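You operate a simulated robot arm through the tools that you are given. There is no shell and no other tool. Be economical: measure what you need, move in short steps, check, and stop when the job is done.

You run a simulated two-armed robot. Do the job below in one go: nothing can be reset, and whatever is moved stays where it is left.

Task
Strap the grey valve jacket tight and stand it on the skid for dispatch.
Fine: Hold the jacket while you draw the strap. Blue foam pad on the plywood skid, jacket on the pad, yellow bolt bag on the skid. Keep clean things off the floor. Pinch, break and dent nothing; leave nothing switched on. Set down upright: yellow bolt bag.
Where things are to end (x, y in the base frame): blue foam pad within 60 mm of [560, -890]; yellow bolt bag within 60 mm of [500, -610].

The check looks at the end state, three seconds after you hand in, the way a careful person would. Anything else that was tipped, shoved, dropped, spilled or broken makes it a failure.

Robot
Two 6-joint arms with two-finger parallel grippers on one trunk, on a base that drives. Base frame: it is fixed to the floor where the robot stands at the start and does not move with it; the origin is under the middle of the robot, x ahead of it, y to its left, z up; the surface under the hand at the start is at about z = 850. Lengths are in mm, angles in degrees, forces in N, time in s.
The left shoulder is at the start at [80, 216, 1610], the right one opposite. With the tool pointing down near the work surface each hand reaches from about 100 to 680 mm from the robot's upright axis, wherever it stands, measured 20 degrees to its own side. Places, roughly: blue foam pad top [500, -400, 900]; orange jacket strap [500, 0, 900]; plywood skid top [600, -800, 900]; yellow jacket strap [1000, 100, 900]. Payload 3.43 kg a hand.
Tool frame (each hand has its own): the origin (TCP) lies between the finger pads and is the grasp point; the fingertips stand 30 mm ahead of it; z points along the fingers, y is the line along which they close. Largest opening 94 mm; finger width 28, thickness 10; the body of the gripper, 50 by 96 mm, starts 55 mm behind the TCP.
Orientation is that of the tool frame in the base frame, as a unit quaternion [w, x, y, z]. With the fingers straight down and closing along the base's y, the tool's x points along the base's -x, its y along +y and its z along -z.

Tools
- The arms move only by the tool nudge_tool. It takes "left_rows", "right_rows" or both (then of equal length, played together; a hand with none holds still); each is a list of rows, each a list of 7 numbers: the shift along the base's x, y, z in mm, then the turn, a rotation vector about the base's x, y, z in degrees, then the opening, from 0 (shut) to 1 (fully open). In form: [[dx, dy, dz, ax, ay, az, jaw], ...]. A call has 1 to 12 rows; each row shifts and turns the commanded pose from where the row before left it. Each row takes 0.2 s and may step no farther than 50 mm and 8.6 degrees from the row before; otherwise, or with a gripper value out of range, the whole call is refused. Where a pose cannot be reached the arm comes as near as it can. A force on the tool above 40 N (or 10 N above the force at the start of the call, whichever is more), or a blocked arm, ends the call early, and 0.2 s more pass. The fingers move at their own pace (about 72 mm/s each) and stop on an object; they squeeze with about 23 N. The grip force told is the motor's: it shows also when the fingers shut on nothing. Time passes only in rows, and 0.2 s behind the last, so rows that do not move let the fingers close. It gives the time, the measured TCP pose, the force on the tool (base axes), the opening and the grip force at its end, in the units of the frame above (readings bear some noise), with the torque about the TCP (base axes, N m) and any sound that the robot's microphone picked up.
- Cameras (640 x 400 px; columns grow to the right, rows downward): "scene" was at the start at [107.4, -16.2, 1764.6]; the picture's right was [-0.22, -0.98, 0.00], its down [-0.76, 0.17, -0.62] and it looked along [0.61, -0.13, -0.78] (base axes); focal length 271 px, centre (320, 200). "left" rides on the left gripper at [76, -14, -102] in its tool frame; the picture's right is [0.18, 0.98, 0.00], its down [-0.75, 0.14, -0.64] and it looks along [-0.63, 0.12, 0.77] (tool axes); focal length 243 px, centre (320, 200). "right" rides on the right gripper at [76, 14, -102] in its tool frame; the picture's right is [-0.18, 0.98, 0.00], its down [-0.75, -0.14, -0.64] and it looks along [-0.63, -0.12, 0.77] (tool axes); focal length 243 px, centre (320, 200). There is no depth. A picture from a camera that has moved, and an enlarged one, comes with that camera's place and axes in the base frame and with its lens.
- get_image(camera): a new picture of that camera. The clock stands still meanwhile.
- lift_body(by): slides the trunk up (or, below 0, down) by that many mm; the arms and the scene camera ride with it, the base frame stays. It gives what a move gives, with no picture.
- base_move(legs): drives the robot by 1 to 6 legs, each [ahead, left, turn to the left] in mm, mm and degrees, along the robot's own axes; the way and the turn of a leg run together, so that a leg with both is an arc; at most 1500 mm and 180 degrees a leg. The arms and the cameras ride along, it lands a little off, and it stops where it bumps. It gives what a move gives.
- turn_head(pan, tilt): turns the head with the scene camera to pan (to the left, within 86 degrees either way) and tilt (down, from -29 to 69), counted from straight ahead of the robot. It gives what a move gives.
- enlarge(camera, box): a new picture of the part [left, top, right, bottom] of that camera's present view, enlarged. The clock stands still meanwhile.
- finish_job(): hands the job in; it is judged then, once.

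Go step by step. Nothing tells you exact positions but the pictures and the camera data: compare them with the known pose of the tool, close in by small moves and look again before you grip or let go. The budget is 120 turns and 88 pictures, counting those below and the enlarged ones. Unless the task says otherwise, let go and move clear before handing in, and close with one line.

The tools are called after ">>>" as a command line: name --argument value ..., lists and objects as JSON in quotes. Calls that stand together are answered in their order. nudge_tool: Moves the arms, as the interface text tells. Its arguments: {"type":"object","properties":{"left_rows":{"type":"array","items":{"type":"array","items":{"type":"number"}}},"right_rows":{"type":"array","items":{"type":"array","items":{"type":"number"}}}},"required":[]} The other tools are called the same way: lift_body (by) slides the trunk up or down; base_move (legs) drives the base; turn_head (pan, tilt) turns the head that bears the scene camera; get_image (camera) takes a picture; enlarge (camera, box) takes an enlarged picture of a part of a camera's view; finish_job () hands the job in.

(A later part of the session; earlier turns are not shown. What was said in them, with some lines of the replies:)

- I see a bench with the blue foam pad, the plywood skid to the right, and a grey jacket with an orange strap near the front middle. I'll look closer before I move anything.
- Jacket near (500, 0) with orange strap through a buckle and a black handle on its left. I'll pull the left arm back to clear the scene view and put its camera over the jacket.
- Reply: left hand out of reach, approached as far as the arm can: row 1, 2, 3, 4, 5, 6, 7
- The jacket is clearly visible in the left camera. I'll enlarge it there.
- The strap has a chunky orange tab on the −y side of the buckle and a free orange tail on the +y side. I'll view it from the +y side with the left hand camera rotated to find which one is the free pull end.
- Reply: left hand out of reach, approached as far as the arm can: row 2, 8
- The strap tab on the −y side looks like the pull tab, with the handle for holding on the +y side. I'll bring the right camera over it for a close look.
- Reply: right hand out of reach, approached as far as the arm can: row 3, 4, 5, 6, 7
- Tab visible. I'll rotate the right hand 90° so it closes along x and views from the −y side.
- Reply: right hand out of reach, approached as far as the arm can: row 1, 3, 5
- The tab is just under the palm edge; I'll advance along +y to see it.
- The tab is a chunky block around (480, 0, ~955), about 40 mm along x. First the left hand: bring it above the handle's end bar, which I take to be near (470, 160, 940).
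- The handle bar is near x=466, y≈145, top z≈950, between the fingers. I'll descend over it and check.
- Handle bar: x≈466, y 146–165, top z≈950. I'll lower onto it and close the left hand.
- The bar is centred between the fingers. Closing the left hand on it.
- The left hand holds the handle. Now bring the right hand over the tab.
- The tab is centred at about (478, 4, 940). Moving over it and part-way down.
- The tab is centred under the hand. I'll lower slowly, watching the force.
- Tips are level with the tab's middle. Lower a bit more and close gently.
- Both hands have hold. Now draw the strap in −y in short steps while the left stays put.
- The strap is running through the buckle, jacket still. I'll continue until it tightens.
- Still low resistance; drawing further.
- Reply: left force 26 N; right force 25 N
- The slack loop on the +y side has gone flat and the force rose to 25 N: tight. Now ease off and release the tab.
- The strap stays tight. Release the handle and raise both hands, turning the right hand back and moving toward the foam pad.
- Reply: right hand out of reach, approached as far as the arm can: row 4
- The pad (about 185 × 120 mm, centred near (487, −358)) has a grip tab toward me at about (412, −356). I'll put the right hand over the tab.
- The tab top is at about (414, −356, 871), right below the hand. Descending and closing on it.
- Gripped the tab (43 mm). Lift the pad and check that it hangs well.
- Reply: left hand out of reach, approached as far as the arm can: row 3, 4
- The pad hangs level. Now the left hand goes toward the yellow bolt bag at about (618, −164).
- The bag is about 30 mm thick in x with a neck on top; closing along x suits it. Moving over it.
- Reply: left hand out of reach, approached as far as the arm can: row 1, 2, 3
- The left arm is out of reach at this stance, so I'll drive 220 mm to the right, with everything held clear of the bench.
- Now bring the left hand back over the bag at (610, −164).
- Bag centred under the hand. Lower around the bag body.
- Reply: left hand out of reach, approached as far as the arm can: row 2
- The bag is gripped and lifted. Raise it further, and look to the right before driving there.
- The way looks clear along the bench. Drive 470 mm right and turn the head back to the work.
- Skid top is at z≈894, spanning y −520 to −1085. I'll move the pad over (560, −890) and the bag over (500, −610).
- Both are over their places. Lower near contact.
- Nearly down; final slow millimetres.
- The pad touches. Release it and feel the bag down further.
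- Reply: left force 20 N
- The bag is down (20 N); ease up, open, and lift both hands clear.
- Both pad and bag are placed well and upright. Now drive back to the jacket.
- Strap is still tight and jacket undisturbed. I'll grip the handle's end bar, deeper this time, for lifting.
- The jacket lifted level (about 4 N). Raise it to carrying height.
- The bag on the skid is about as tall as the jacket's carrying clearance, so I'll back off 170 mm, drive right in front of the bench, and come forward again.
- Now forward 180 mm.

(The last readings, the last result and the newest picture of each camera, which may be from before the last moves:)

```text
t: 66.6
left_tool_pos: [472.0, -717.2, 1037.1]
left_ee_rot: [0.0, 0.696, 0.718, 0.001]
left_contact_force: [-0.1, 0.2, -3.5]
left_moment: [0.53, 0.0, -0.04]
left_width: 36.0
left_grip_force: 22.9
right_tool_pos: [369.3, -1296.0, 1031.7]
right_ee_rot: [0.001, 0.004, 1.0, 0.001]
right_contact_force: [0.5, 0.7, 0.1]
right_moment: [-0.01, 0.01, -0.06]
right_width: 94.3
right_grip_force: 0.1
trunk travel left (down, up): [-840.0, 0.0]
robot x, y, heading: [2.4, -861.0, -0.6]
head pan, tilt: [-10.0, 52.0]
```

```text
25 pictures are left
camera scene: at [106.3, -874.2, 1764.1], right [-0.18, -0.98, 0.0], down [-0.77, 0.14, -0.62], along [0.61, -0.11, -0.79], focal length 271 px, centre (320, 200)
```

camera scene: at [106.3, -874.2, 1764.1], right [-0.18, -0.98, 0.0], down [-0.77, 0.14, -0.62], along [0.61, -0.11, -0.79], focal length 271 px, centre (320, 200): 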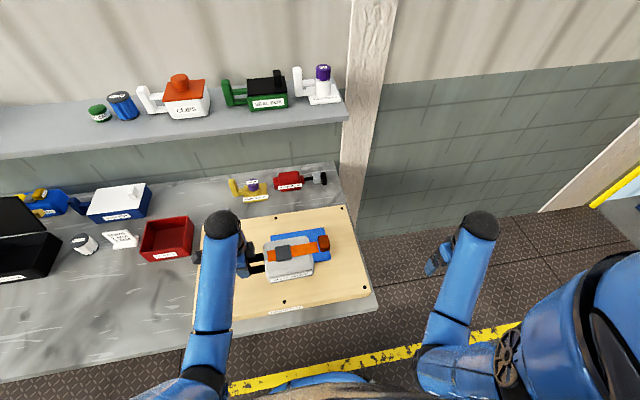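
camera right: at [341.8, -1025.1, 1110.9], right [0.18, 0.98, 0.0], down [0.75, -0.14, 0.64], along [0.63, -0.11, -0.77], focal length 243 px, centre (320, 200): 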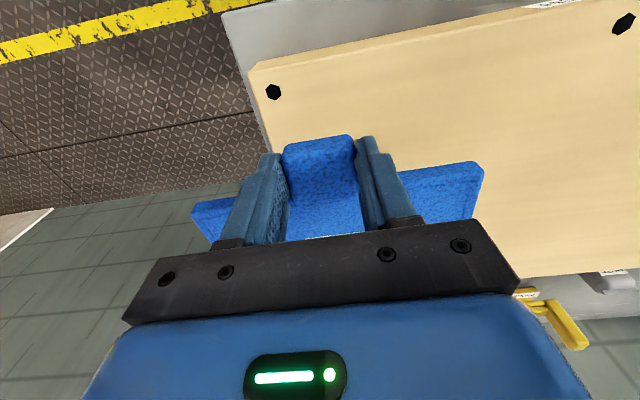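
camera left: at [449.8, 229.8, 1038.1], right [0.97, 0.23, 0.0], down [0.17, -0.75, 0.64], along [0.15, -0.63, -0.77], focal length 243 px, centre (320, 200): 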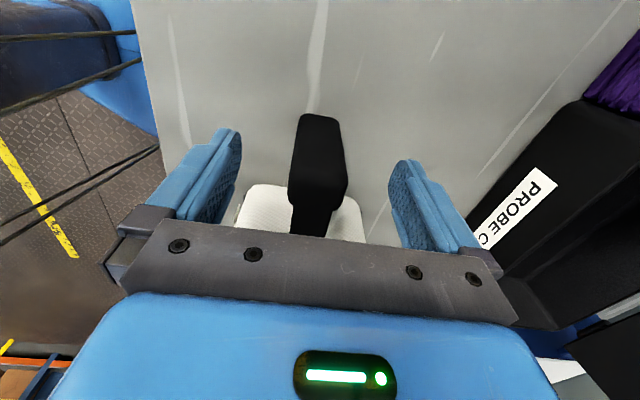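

Move over the pad centre and lower partly.

>>> nudge_tool --left_rows '[[21, -10, 0, 0, 0, 0, 0], [21, -10, 0, 0, 0, 0, 0], [20, -10, -10, 0, 0, 0, 0], [20, -9, -15, 0, 0, 0, 0], [0, 0, -15, 0, 0, 0, 0], [0, 0, -5, 0, 0, 0, 0]]'

>>> enlarge --camera "scene" --box '[190, 190, 390, 315]'

```text
t: 68.0
left_tool_pos: [557.1, -754.4, 991.3]
left_ee_rot: [0.0, 0.697, 0.717, 0.0]
left_contact_force: [0.3, -0.5, -4.1]
left_moment: [0.48, 0.0, -0.01]
left_width: 36.2
left_grip_force: 22.7
right_tool_pos: [370.4, -1297.6, 1031.5]
right_ee_rot: [0.0, 0.004, 1.0, 0.0]
right_contact_force: [-0.6, -0.1, 0.3]
right_moment: [0.0, 0.0, -0.01]
right_width: 94.0
right_grip_force: 0.0
trunk travel left (down, up): [-840.0, 0.0]
robot x, y, heading: [1.8, -860.9, -0.5]
head pan, tilt: [-10.0, 52.0]
```

```text
3.20 times, centred on (290, 252) of scene
camera zoom: at [110.7, -874.1, 1763.8], right [-0.18, -0.98, 0.0], down [-0.77, 0.14, -0.62], along [0.61, -0.11, -0.79], focal length 868 px, centre (416, 32)
```

zoom: 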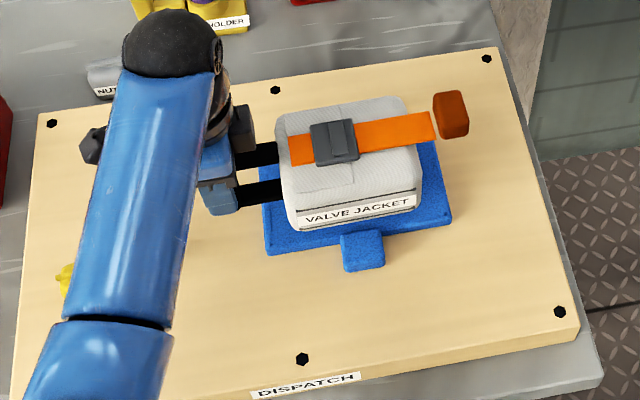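

The jacket is centred over the pad. Lower slowly to contact.

>>> nudge_tool --left_rows '[[0, 0, -5, 0, 0, 0, 0], [0, 0, -4, 0, 0, 0, 0], [0, 0, -3, 0, 0, 0, 0], [0, 0, -3, 0, 0, 0, 0]]'

```text
t: 69.0
left_tool_pos: [558.2, -755.0, 977.4]
left_ee_rot: [0.003, 0.697, 0.718, 0.001]
left_contact_force: [1.1, 0.2, 4.1]
left_moment: [-0.73, 0.35, 0.13]
left_width: 35.9
left_grip_force: 23.2
right_tool_pos: [369.8, -1296.7, 1031.2]
right_ee_rot: [0.0, 0.002, 1.0, 0.001]
right_contact_force: [0.1, 0.0, 0.1]
right_moment: [-0.01, -0.01, -0.02]
right_width: 94.0
right_grip_force: 0.0
trunk travel left (down, up): [-840.0, 0.0]
robot x, y, heading: [4.0, -860.4, -0.6]
head pan, tilt: [-10.0, 52.0]
```

It rests on the pad. Open the fingers, rise clear, and look.

>>> nudge_tool --left_rows '[[0, 0, -1, 0, 0, 0, 0], [0, 0, 0, 0, 0, 0, 0.4], [0, 0, 0, 0, 0, 0, 0.7], [0, 0, 0, 0, 0, 0, 1], [0, 0, 0, 0, 0, 0, 1], [0, 0, 20, 0, 0, 0, 1], [0, 0, 30, 0, 0, 0, 1], [0, 20, 30, 0, 0, 0, 1], [-20, 20, 0, 0, 0, 0, 1], [-40, 0, 0, 0, 0, 0, 1], [-40, 0, 0, 0, 0, 0, 1]]'

>>> get_image --camera "scene"

>>> enlarge --camera "scene" --box '[190, 190, 390, 315]'

```text
t: 71.4
left_tool_pos: [457.0, -715.4, 1051.0]
left_ee_rot: [0.001, 0.697, 0.717, 0.001]
left_contact_force: [0.0, 0.2, 0.6]
left_moment: [0.02, -0.01, 0.0]
left_width: 94.1
left_grip_force: 0.0
left hand out of reach, approached as far as the arm can: row 11
right_tool_pos: [368.3, -1296.8, 1033.1]
right_ee_rot: [0.001, 0.004, 1.0, 0.001]
right_contact_force: [0.0, 0.3, -0.8]
right_moment: [0.01, 0.0, 0.03]
right_width: 93.8
right_grip_force: 0.0
trunk travel left (down, up): [-840.0, 0.0]
robot x, y, heading: [4.3, -863.8, -0.3]
head pan, tilt: [-10.0, 52.0]
```

```text
23 pictures are left
camera scene: at [108.5, -874.8, 1763.9], right [-0.18, -0.98, 0.0], down [-0.77, 0.14, -0.62], along [0.61, -0.11, -0.79], focal length 271 px, centre (320, 200)
```

scene: 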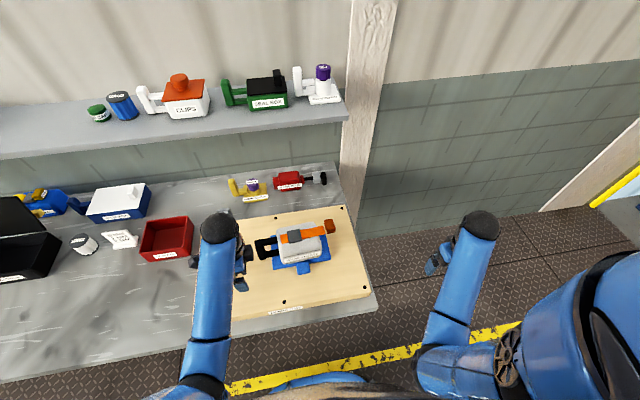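

```text
3.20 times, centred on (290, 252) of scene
camera zoom: at [108.5, -874.8, 1763.9], right [-0.18, -0.98, 0.0], down [-0.77, 0.14, -0.62], along [0.61, -0.11, -0.79], focal length 868 px, centre (416, 32)
```

zoom: 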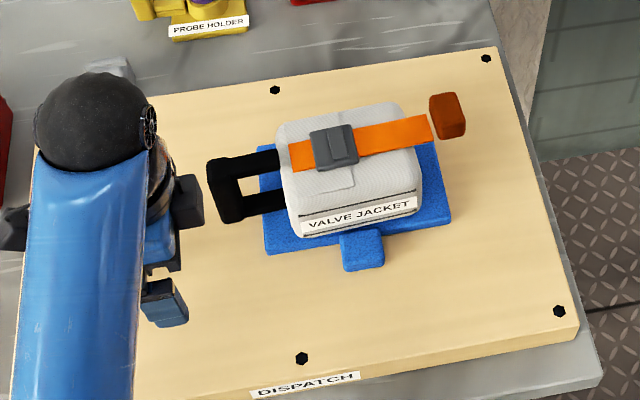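

The jacket sits on the pad with the strap tight. I'll back the robot off and check the bag.

>>> base_move --legs '[[-250, 0, 0]]'

>>> get_image --camera "scene"

>>> enlarge --camera "scene" --box '[180, 150, 360, 262]'

```text
t: 73.2
left_tool_pos: [211.1, -714.7, 1047.4]
left_ee_rot: [0.0, 0.696, 0.718, -0.001]
left_contact_force: [0.3, -0.1, -0.7]
left_moment: [-0.04, 0.03, 0.0]
left_width: 94.0
left_grip_force: 0.1
right_tool_pos: [123.3, -1295.1, 1029.3]
right_ee_rot: [-0.001, 0.004, 1.0, 0.001]
right_contact_force: [-0.1, 0.1, -0.5]
right_moment: [-0.02, -0.01, -0.02]
right_width: 93.9
right_grip_force: 0.1
trunk travel left (down, up): [-840.0, 0.0]
robot x, y, heading: [-245.6, -860.5, -0.5]
head pan, tilt: [-10.0, 52.0]
```

```text
21 pictures are left
camera scene: at [-133.3, -872.9, 1763.2], right [-0.18, -0.98, 0.0], down [-0.78, 0.14, -0.61], along [0.6, -0.11, -0.79], focal length 271 px, centre (320, 200)
```

scene: 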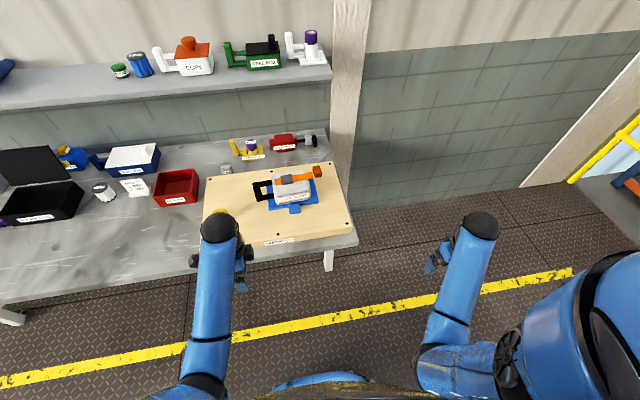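

```text
3.56 times, centred on (270, 206) of scene
camera zoom: at [-133.3, -872.9, 1763.2], right [-0.18, -0.98, 0.0], down [-0.78, 0.14, -0.61], along [0.6, -0.11, -0.79], focal length 964 px, centre (498, 179)
```

zoom: 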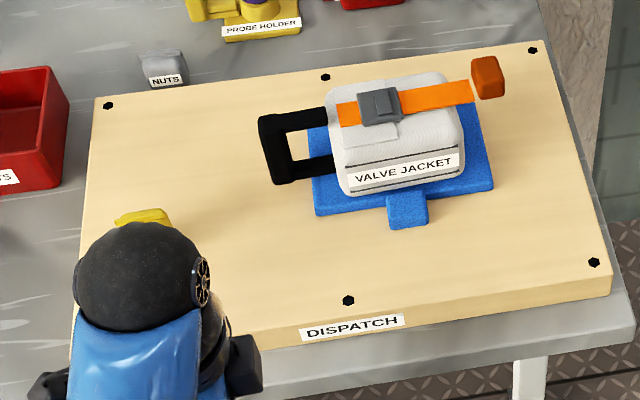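

>>> base_move --legs '[[0, 300, 0]]'

>>> get_image --camera "scene"

>>> enlarge --camera "scene" --box '[250, 140, 450, 265]'

```text
t: 75.2
left_tool_pos: [210.6, -416.7, 1049.1]
left_ee_rot: [0.0, 0.697, 0.717, 0.002]
left_contact_force: [-0.4, -0.8, -0.1]
left_moment: [0.03, 0.0, -0.02]
left_width: 93.9
left_grip_force: 0.0
right_tool_pos: [121.2, -998.7, 1030.5]
right_ee_rot: [0.001, 0.004, 1.0, 0.001]
right_contact_force: [-0.7, -0.9, 0.0]
right_moment: [0.02, 0.0, 0.01]
right_width: 94.0
right_grip_force: 0.1
trunk travel left (down, up): [-840.0, 0.0]
robot x, y, heading: [-248.0, -557.0, -0.5]
head pan, tilt: [-10.0, 52.0]
```

```text
19 pictures are left
camera scene: at [-136.8, -576.2, 1763.6], right [-0.18, -0.98, 0.0], down [-0.78, 0.14, -0.61], along [0.6, -0.11, -0.79], focal length 271 px, centre (320, 200)
```

scene: 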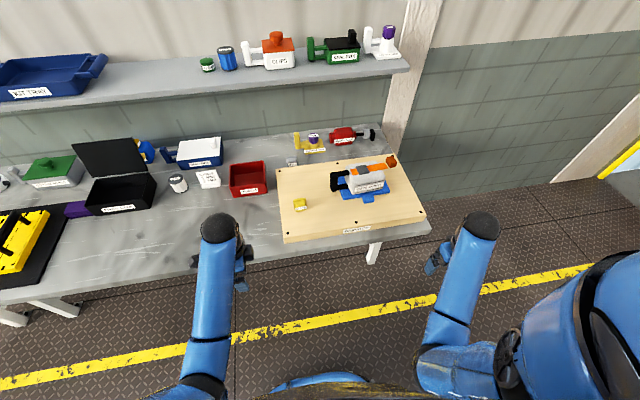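

```text
3.20 times, centred on (350, 202) of scene
camera zoom: at [-136.8, -576.2, 1763.6], right [-0.18, -0.98, 0.0], down [-0.78, 0.14, -0.61], along [0.6, -0.11, -0.79], focal length 868 px, centre (224, 192)
```

zoom: 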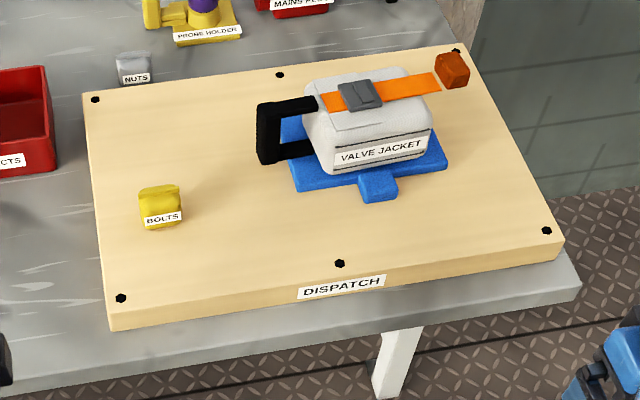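

The pad is on the skid with the jacket on it, strap drawn tight. The bolt bag stands upright at its place, and both hands are clear. I'm handing in.

>>> finish_job

```text
The job is handed in.
```

I handed in the job: the grey valve jacket is strapped tight and standing on the foam pad on the skid, and the yellow bolt bag is upright on the skid.
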